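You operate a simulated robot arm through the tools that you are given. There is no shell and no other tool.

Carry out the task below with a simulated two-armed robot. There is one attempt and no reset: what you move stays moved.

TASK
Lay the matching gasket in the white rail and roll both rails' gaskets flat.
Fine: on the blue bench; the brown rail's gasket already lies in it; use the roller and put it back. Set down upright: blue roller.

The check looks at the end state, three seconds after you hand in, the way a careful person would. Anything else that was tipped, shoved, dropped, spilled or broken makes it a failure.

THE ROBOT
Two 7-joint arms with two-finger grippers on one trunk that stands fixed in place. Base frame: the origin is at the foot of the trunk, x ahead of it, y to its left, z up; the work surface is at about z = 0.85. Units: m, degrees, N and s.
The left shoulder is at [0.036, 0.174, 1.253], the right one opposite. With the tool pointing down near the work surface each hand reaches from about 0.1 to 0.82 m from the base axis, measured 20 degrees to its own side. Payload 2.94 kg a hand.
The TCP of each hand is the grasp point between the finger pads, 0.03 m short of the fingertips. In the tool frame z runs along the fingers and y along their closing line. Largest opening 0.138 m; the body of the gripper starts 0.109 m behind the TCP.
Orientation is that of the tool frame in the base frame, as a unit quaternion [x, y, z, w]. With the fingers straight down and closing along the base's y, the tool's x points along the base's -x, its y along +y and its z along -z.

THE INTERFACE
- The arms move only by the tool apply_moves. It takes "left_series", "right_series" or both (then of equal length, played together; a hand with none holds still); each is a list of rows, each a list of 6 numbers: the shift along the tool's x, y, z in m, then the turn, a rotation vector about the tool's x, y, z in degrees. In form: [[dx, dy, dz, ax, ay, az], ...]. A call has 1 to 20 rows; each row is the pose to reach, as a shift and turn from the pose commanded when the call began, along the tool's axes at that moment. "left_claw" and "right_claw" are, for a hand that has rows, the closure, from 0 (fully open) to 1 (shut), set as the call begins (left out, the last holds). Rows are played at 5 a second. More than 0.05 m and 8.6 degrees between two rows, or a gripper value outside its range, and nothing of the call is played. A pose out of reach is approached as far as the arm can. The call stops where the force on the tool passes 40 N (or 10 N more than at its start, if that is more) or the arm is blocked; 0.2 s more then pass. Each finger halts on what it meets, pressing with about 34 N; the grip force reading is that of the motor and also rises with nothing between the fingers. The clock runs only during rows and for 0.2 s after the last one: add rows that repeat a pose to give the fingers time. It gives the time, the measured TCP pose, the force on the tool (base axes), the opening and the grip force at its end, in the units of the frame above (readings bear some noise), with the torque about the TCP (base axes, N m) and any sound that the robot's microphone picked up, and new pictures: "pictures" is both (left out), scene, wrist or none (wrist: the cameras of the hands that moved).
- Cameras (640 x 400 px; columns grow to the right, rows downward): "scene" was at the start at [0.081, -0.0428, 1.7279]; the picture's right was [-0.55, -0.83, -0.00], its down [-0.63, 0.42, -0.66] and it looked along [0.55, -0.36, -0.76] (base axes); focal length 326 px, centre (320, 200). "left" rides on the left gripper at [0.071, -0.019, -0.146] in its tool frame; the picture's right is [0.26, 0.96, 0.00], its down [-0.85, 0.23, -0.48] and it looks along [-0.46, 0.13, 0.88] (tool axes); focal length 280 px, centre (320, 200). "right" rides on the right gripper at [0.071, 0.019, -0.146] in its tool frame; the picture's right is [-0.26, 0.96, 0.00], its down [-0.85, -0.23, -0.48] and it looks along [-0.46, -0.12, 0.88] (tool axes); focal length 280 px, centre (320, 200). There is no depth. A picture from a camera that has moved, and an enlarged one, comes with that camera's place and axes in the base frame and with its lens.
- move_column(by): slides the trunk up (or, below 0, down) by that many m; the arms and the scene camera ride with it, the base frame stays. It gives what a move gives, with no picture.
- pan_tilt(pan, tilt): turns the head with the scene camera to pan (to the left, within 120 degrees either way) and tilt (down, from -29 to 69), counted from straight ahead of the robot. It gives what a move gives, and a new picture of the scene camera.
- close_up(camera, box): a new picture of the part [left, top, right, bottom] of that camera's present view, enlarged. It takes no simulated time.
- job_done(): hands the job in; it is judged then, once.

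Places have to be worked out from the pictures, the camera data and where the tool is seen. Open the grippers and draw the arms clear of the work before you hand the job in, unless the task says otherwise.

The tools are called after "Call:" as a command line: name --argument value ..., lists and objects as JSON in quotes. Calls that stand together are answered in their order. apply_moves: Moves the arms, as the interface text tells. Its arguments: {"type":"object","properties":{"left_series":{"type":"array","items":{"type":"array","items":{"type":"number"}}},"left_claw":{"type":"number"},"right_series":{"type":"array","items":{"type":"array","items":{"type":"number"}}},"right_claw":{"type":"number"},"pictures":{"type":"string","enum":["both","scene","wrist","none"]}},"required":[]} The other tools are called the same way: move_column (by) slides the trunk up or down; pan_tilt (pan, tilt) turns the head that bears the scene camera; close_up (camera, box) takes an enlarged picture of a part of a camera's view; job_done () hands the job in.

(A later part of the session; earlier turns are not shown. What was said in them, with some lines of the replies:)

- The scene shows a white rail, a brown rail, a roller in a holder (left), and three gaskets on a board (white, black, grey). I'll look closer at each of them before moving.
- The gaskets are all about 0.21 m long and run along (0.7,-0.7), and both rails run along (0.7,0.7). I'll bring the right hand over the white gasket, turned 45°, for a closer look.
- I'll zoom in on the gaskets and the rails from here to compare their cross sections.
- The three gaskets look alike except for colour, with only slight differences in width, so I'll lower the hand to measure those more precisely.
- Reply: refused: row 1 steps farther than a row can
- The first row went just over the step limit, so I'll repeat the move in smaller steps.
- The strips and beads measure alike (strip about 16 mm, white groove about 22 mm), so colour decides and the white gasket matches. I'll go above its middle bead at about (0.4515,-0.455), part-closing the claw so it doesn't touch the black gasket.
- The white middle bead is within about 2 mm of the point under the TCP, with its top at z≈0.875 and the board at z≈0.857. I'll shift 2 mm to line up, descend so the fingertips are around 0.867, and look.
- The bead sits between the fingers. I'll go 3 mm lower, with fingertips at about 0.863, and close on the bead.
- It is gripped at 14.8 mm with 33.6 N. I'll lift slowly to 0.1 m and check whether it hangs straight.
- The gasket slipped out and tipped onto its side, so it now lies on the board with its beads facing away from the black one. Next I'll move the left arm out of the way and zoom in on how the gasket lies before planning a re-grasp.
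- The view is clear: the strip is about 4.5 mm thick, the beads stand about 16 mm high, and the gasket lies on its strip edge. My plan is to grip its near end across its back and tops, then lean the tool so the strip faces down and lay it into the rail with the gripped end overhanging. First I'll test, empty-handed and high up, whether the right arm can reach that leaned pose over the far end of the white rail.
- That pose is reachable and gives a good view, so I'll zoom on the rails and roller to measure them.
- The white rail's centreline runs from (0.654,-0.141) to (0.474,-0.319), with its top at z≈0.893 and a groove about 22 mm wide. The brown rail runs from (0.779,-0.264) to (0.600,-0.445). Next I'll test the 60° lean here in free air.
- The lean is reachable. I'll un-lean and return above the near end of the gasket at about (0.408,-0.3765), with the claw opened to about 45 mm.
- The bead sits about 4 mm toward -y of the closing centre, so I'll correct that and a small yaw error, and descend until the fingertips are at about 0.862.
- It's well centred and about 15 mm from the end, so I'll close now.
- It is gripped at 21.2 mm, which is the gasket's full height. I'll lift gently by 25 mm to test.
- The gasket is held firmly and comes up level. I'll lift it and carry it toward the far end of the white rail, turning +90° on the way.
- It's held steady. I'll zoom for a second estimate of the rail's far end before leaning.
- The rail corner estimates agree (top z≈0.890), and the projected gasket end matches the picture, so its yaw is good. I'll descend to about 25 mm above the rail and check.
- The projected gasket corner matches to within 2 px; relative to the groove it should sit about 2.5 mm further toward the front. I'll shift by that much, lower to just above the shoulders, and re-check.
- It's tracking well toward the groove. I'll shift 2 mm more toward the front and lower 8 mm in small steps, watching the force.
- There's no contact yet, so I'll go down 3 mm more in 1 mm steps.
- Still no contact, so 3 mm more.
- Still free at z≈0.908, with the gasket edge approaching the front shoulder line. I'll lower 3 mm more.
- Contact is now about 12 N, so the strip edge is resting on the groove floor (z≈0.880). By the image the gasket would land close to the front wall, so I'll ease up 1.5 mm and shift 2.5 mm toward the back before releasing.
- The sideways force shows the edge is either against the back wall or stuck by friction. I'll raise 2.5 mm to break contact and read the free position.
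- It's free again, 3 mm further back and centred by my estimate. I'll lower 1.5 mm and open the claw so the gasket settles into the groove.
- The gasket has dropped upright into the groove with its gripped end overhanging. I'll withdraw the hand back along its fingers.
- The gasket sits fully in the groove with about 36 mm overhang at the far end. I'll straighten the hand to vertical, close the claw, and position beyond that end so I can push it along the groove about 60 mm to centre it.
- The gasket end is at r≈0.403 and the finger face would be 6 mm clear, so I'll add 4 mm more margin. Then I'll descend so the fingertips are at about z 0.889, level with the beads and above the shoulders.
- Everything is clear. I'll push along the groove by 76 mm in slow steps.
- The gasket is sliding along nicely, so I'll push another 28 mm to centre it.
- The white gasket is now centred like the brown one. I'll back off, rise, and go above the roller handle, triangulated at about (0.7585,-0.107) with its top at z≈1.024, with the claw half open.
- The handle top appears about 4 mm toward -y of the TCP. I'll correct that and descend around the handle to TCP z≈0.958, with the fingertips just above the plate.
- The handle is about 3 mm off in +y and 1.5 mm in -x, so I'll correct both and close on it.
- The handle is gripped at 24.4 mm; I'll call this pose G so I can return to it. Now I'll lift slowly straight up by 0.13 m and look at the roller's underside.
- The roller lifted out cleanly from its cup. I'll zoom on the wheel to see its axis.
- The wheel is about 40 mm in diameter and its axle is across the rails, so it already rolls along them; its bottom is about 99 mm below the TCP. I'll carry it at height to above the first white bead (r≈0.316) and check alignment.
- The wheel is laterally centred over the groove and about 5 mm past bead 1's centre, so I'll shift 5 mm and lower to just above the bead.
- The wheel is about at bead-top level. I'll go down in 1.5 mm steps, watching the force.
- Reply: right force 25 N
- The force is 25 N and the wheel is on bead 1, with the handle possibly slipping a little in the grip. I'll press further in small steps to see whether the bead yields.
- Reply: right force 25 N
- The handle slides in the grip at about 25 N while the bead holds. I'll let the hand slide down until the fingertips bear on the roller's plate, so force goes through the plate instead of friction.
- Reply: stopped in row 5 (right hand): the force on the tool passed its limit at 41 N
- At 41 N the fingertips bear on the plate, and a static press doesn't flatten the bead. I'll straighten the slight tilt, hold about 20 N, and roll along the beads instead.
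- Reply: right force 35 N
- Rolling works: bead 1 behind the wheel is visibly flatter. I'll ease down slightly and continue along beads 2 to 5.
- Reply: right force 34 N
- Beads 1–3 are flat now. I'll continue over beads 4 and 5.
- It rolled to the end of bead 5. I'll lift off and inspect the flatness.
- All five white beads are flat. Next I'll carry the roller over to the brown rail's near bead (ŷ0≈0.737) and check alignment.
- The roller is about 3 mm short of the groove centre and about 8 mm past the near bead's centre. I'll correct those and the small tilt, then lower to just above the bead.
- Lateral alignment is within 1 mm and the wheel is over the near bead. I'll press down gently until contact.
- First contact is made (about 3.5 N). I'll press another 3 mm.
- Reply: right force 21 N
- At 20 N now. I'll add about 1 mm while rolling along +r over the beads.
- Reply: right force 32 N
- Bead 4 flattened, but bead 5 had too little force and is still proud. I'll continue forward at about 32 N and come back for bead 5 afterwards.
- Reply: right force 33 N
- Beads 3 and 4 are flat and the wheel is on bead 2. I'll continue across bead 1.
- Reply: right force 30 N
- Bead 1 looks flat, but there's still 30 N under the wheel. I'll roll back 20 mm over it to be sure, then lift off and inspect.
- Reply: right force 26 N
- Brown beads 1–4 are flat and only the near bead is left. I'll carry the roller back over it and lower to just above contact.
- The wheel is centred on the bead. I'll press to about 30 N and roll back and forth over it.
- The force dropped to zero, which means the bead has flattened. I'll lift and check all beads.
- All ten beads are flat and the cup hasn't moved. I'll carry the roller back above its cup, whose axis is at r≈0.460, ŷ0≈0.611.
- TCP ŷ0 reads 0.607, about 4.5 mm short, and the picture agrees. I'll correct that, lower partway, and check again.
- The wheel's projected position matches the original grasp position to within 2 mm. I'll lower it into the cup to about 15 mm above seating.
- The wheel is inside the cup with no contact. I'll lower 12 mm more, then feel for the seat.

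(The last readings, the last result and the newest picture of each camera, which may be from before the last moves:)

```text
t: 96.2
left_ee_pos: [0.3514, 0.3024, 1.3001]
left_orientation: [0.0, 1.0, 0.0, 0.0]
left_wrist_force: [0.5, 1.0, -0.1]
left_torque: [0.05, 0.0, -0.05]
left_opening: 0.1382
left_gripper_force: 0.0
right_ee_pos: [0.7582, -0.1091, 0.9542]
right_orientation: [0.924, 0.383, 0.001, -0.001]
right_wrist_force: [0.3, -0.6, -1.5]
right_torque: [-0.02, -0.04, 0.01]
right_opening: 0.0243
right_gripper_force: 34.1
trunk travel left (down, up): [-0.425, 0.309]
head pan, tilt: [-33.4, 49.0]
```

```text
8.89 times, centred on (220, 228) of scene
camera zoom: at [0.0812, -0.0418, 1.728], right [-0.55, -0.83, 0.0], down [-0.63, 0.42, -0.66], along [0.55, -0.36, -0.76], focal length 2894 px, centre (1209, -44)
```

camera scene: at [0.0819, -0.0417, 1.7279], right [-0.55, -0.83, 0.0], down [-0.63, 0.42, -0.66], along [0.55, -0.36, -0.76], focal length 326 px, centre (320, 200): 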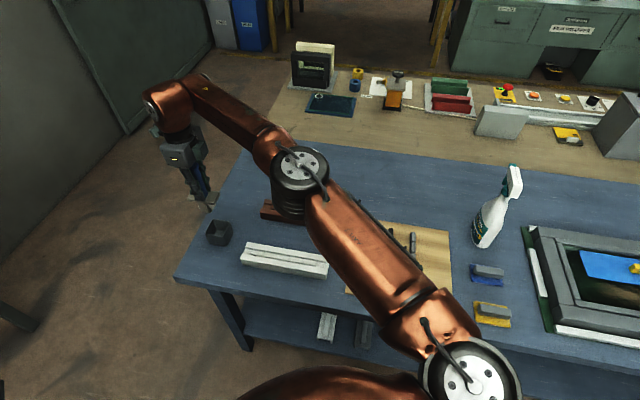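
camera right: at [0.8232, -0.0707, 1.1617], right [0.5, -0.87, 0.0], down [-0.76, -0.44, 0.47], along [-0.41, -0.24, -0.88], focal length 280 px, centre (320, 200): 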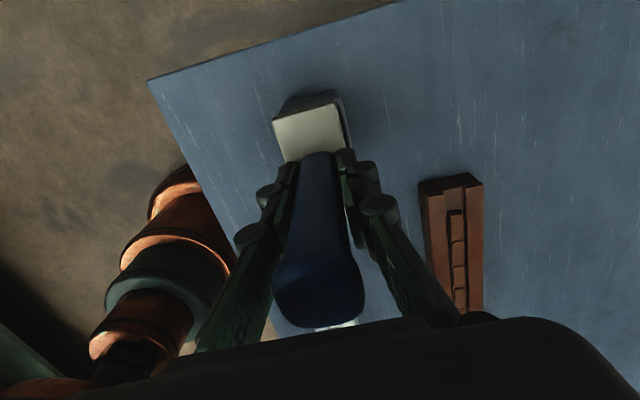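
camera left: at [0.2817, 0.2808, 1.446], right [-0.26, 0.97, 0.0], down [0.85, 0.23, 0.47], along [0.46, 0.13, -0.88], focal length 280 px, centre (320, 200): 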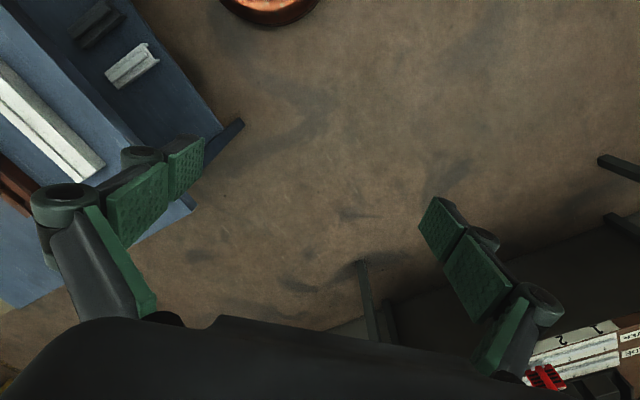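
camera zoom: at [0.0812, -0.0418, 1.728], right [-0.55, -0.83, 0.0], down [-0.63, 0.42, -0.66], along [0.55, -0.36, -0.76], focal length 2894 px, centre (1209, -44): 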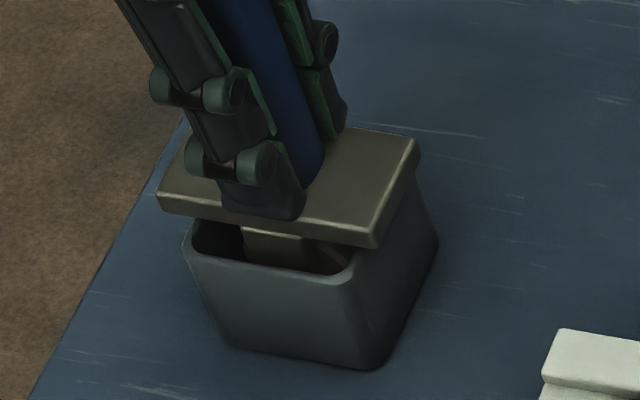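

Call:
apply_moves --right_series '[[0, 0, 0.001, 0, 0, 0], [0, 0, 0.002, 0, 0, 0], [0, 0, 0.003, 0, 0, 0], [0, 0, 0.004, 0, 0, 0], [0, 0, 0.004, 0, 0, 0]]' --pictures "none"

```text
t: 97.4
left_ee_pos: [0.3512, 0.3025, 1.2999]
left_orientation: [0.0, 1.0, -0.001, 0.0]
left_wrist_force: [1.0, 1.1, -0.1]
left_torque: [-0.02, 0.01, 0.01]
left_opening: 0.138
left_gripper_force: 0.0
right_ee_pos: [0.7577, -0.1077, 0.9484]
right_orientation: [0.924, 0.383, 0.0, -0.001]
right_wrist_force: [0.7, 0.3, -0.8]
right_torque: [-0.03, -0.03, -0.01]
right_opening: 0.0243
right_gripper_force: 34.4
trunk travel left (down, up): [-0.425, 0.309]
head pan, tilt: [-33.4, 49.0]
```

TCP is at 0.948 with the force just changing, so I'll go down a few more 1 mm steps to find the seat.

Call:
apply_moves --right_series '[[0, 0, 0.001, 0, 0, 0], [0, 0, 0.002, 0, 0, 0], [0, 0, 0.002, 0, 0, 0]]' --pictures "none"

Call:
close_up --camera "scene" --box '[195, 205, 245, 250]'

```text
t: 98.2
left_ee_pos: [0.3503, 0.302, 1.3008]
left_orientation: [0.0, 1.0, -0.001, 0.0]
left_wrist_force: [0.2, -0.6, -0.3]
left_torque: [-0.01, -0.03, 0.0]
left_opening: 0.1381
left_gripper_force: 0.1
right_ee_pos: [0.758, -0.1085, 0.95]
right_orientation: [0.924, 0.383, 0.001, 0.001]
right_wrist_force: [-0.9, -0.6, 6.1]
right_torque: [-0.12, 0.22, 0.05]
right_opening: 0.0242
right_gripper_force: 34.0
trunk travel left (down, up): [-0.425, 0.309]
head pan, tilt: [-33.4, 49.0]
```

```text
8.89 times, centred on (220, 228) of scene
camera zoom: at [0.0803, -0.0418, 1.7281], right [-0.55, -0.83, 0.0], down [-0.63, 0.42, -0.66], along [0.55, -0.36, -0.75], focal length 2894 px, centre (1209, -44)
```

zoom: 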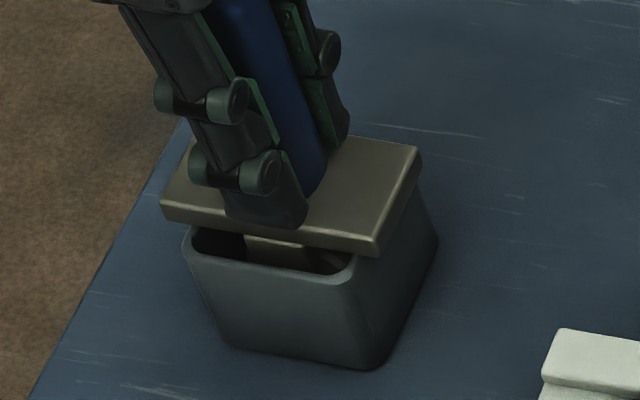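

It's seated, with 6 N at the expected height. I'll open the claw to release the handle.

Call:
apply_moves --right_series '[[0, 0, -0.0005, 0, 0, 0], [0, 0, -0.0005, 0, 0, 0], [0, 0, -0.0005, 0, 0, 0], [0, 0, -0.0005, 0, 0, 0], [0, 0, -0.0005, 0, 0, 0]]' --right_claw 0.5 --pictures "wrist"

Call:
close_up --camera "scene" --box '[180, 170, 260, 250]'

```text
t: 99.4
left_ee_pos: [0.352, 0.3013, 1.3005]
left_orientation: [-0.001, 1.0, 0.0, 0.0]
left_wrist_force: [-1.1, 0.0, -0.6]
left_torque: [-0.01, 0.0, 0.02]
left_opening: 0.138
left_gripper_force: 0.0
right_ee_pos: [0.7575, -0.1075, 0.9476]
right_orientation: [0.923, 0.384, 0.001, 0.0]
right_wrist_force: [1.1, -0.7, 0.4]
right_torque: [0.0, 0.02, -0.04]
right_opening: 0.0692
right_gripper_force: 0.1
trunk travel left (down, up): [-0.425, 0.309]
head pan, tilt: [-33.4, 49.0]
camera right: at [0.8224, -0.0703, 1.0941], right [0.5, -0.87, 0.0], down [-0.76, -0.44, 0.47], along [-0.41, -0.24, -0.88], focal length 280 px, centre (320, 200)
```

right: 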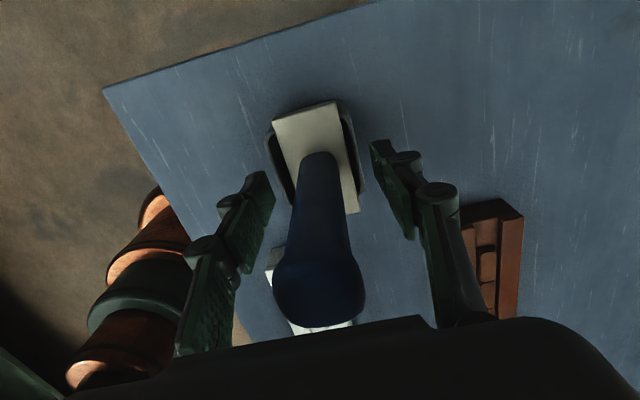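

```text
5.00 times, centred on (220, 210) of scene
camera zoom: at [0.081, -0.0418, 1.728], right [-0.55, -0.83, 0.0], down [-0.63, 0.42, -0.66], along [0.55, -0.36, -0.76], focal length 1628 px, centre (820, 150)
```

zoom: 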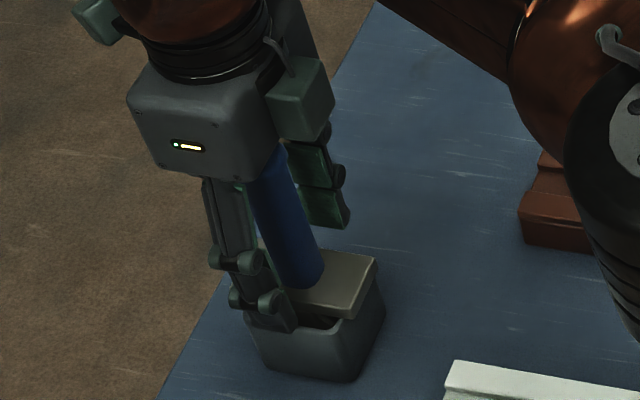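

It's released and standing upright. I'll rise straight up clear of the handle.

Call:
apply_moves --right_series '[[0, 0, -0.02, 0, 0, 0], [0, 0, -0.06, 0, 0, 0], [0, 0, -0.1, 0, 0, 0], [0, 0, -0.14, 0, 0, 0], [0, 0, -0.18, 0, 0, 0], [0, 0, -0.22, 0, 0, 0], [0, 0, -0.22, 0, 0, 0]]' --pictures "both"

Call:
close_up --camera "scene" --box '[170, 170, 330, 270]'

```text
t: 101.0
left_ee_pos: [0.3524, 0.3002, 1.3009]
left_orientation: [0.001, 1.0, 0.0, 0.0]
left_wrist_force: [-0.8, -0.7, 0.1]
left_torque: [0.03, 0.03, -0.01]
left_opening: 0.138
left_gripper_force: 0.0
right_ee_pos: [0.7575, -0.1058, 1.1599]
right_orientation: [0.921, 0.389, 0.003, 0.002]
right_wrist_force: [-0.2, -1.0, -0.3]
right_torque: [0.06, 0.03, 0.01]
right_opening: 0.069
right_gripper_force: 0.0
right hand out of reach, approached as far as the arm can: row 6
trunk travel left (down, up): [-0.425, 0.309]
head pan, tilt: [-33.4, 49.0]
camera scene: at [0.082, -0.0433, 1.7278], right [-0.55, -0.83, 0.0], down [-0.63, 0.42, -0.65], along [0.55, -0.36, -0.76], focal length 326 px, centre (320, 200)
camera right: at [0.8205, -0.0676, 1.3075], right [0.51, -0.86, 0.0], down [-0.76, -0.45, 0.47], along [-0.4, -0.24, -0.88], focal length 280 px, centre (320, 200)
```

scene: 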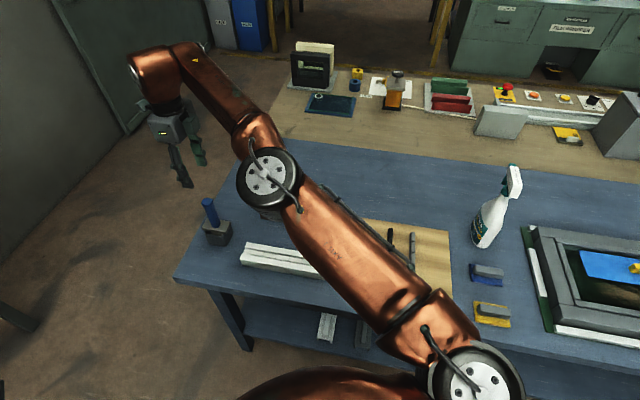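
right: 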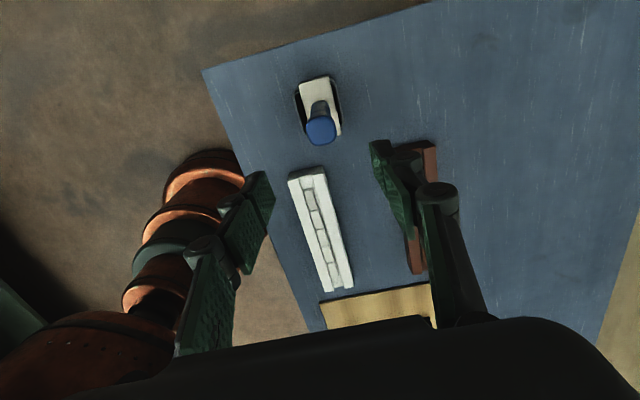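

```text
4.00 times, centred on (250, 220) of scene
camera zoom: at [0.082, -0.0433, 1.7278], right [-0.55, -0.83, 0.0], down [-0.63, 0.42, -0.65], along [0.55, -0.36, -0.76], focal length 1302 px, centre (600, 120)
```

zoom: 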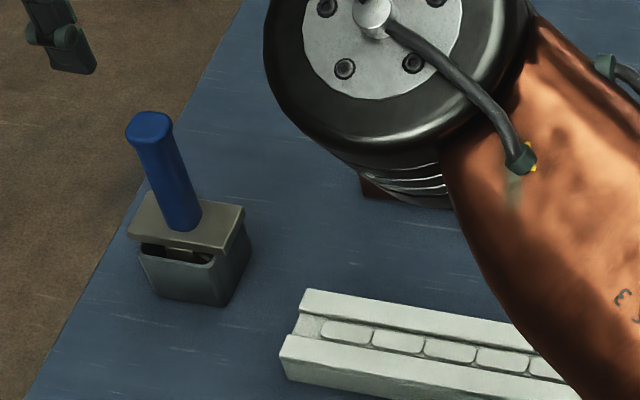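

The roller sits in its cup exactly as at the start. I'll retract the right arm back toward its starting area.

Call:
apply_moves --right_series '[[-0.03, 0, 0, 0, 0, 0], [-0.07, -0.003, 0, 0, 0, -7.5], [-0.11, -0.007, -0.005, 0, 0, -15], [-0.15, -0.011, -0.01, 0, 0, -22.5], [-0.19, -0.015, -0.015, 0, 0, -30], [-0.23, -0.019, -0.02, 0, 0, -37.5], [-0.27, -0.023, -0.025, 0, 0, -45], [-0.31, -0.027, -0.03, 0, 0, -52.5], [-0.35, -0.031, -0.035, 0, 0, -60], [-0.39, -0.036, -0.04, 0, 0, -67.5], [-0.43, -0.04, -0.04, 0, 0, -75], [-0.46, -0.045, -0.04, 0, 0, -82.5], [-0.46, -0.045, -0.04, 0, 0, -90], [-0.46, -0.045, -0.04, 0, 0, -90]]' --right_claw 0.0 --pictures "both"

Call:
close_up --camera "scene" --box '[180, 170, 360, 290]'

Call:
close_up --camera "scene" --box '[330, 200, 490, 310]'

```text
t: 104.0
left_ee_pos: [0.3513, 0.3017, 1.2997]
left_orientation: [-0.001, 1.0, 0.0, 0.0]
left_wrist_force: [-0.6, 0.6, 0.0]
left_torque: [-0.02, 0.0, 0.0]
left_opening: 0.1382
left_gripper_force: 0.2
right_ee_pos: [0.3996, -0.404, 1.2084]
right_orientation: [0.381, 0.925, 0.001, 0.001]
right_wrist_force: [0.1, -0.5, 0.8]
right_torque: [0.0, 0.01, 0.0]
right_opening: 0.1383
right_gripper_force: 0.0
trunk travel left (down, up): [-0.425, 0.309]
head pan, tilt: [-33.4, 49.0]
camera scene: at [0.0798, -0.0425, 1.728], right [-0.55, -0.83, 0.0], down [-0.63, 0.42, -0.66], along [0.55, -0.36, -0.75], focal length 326 px, centre (320, 200)
camera right: at [0.364, -0.3385, 1.3544], right [0.87, 0.5, 0.0], down [0.44, -0.76, 0.48], along [0.24, -0.41, -0.88], focal length 280 px, centre (320, 200)
```

scene: 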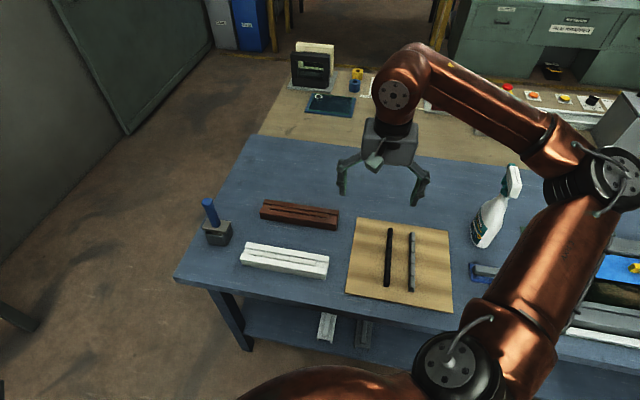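
right: 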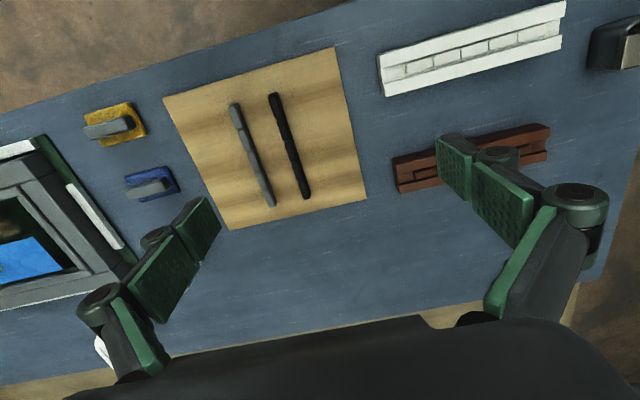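

```text
3.33 times, centred on (270, 230) of scene
camera zoom: at [0.0798, -0.0425, 1.728], right [-0.55, -0.83, 0.0], down [-0.63, 0.42, -0.66], along [0.55, -0.36, -0.75], focal length 1085 px, centre (487, 100)
```

zoom: 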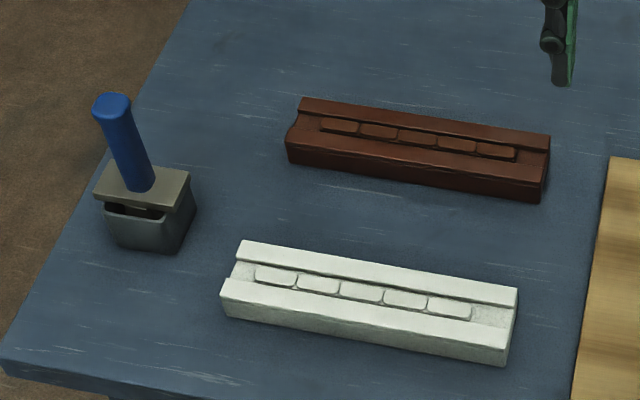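

```text
3.64 times, centred on (410, 255) of scene
camera zoom: at [0.0798, -0.0425, 1.728], right [-0.55, -0.83, 0.0], down [-0.63, 0.42, -0.66], along [0.55, -0.36, -0.75], focal length 1184 px, centre (-7, 0)
```

zoom: 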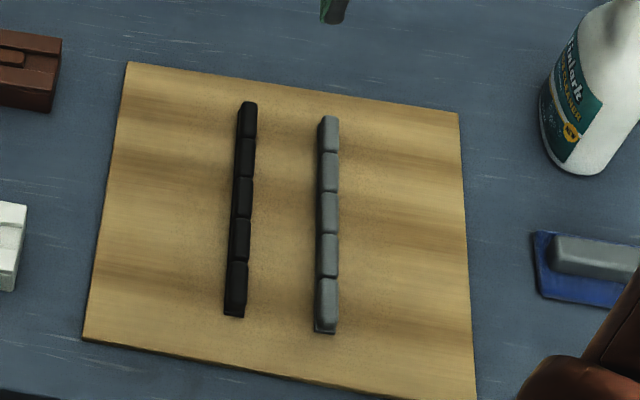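

Everything is in place. I'll check the white gasket's centring along the rail more closely.

Call:
close_up --camera "scene" --box '[235, 235, 335, 285]'

Call:
close_up --camera "right" --box '[370, 0, 580, 110]'

Call:
close_up --camera "scene" --box '[252, 190, 352, 240]'

```text
6.40 times, centred on (285, 260) of scene
camera zoom: at [0.0798, -0.0425, 1.728], right [-0.55, -0.83, 0.0], down [-0.63, 0.42, -0.66], along [0.55, -0.36, -0.75], focal length 2084 px, centre (544, -184)
```

zoom: 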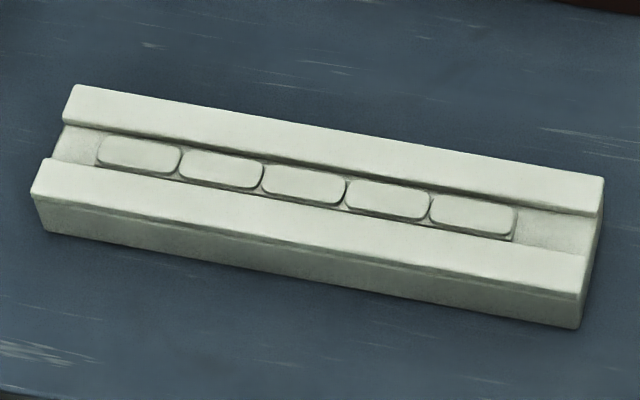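

```text
3.05 times, centred on (475, 55) of right
camera zoom: at [0.364, -0.3385, 1.3544], right [0.87, 0.5, 0.0], down [0.44, -0.76, 0.48], along [0.24, -0.41, -0.88], focal length 854 px, centre (-152, 642)
```

zoom: 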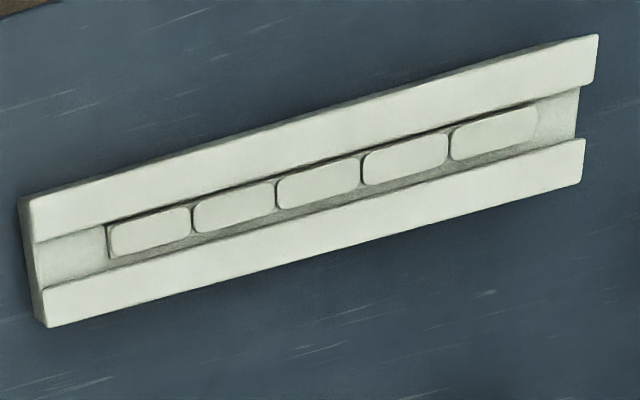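

```text
6.40 times, centred on (302, 215) of scene
camera zoom: at [0.0798, -0.0425, 1.728], right [-0.55, -0.83, 0.0], down [-0.63, 0.42, -0.66], along [0.55, -0.36, -0.75], focal length 2084 px, centre (435, 104)
```

zoom: 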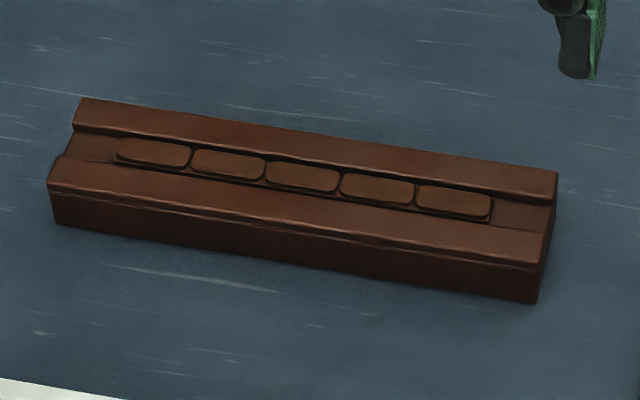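

The white gasket lies fully in its groove, about 7 mm off centre with both ends inside the rail. All the beads on both rails are flat, the roller stands upright in its cup, nothing else has moved, and both arms are clear with open grippers, so I'm handing in.

Call:
job_done

```text
The job is handed in.
```

I laid the white gasket in the white rail, rolled both rails' gaskets flat, and put the blue roller back upright in its cup. The job is handed in; no verdict has come back yet.

- **Matching:** the three loose gaskets were the same size to within what I could measure, so I matched by colour.
- **Dropped once:** on my first lift the white gasket slipped and tipped onto its side on the board. I picked it up again, laid it upright into the groove and slid it along from the end.
- **Position:** it sits fully inside the groove, about 7 mm off centre toward the far end. I left it there because pushing a flattened gasket risked disturbing the rail.
- **Rolling:** all ten beads, five in each rail, look flat in the final pictures. The nearest brown bead stayed up on the first pass, so I rolled it again.
- **Everything else:** in the final pictures the black and grey gaskets, both rails, the cup and the spray bottle look unmoved. Both arms are clear with grippers open.
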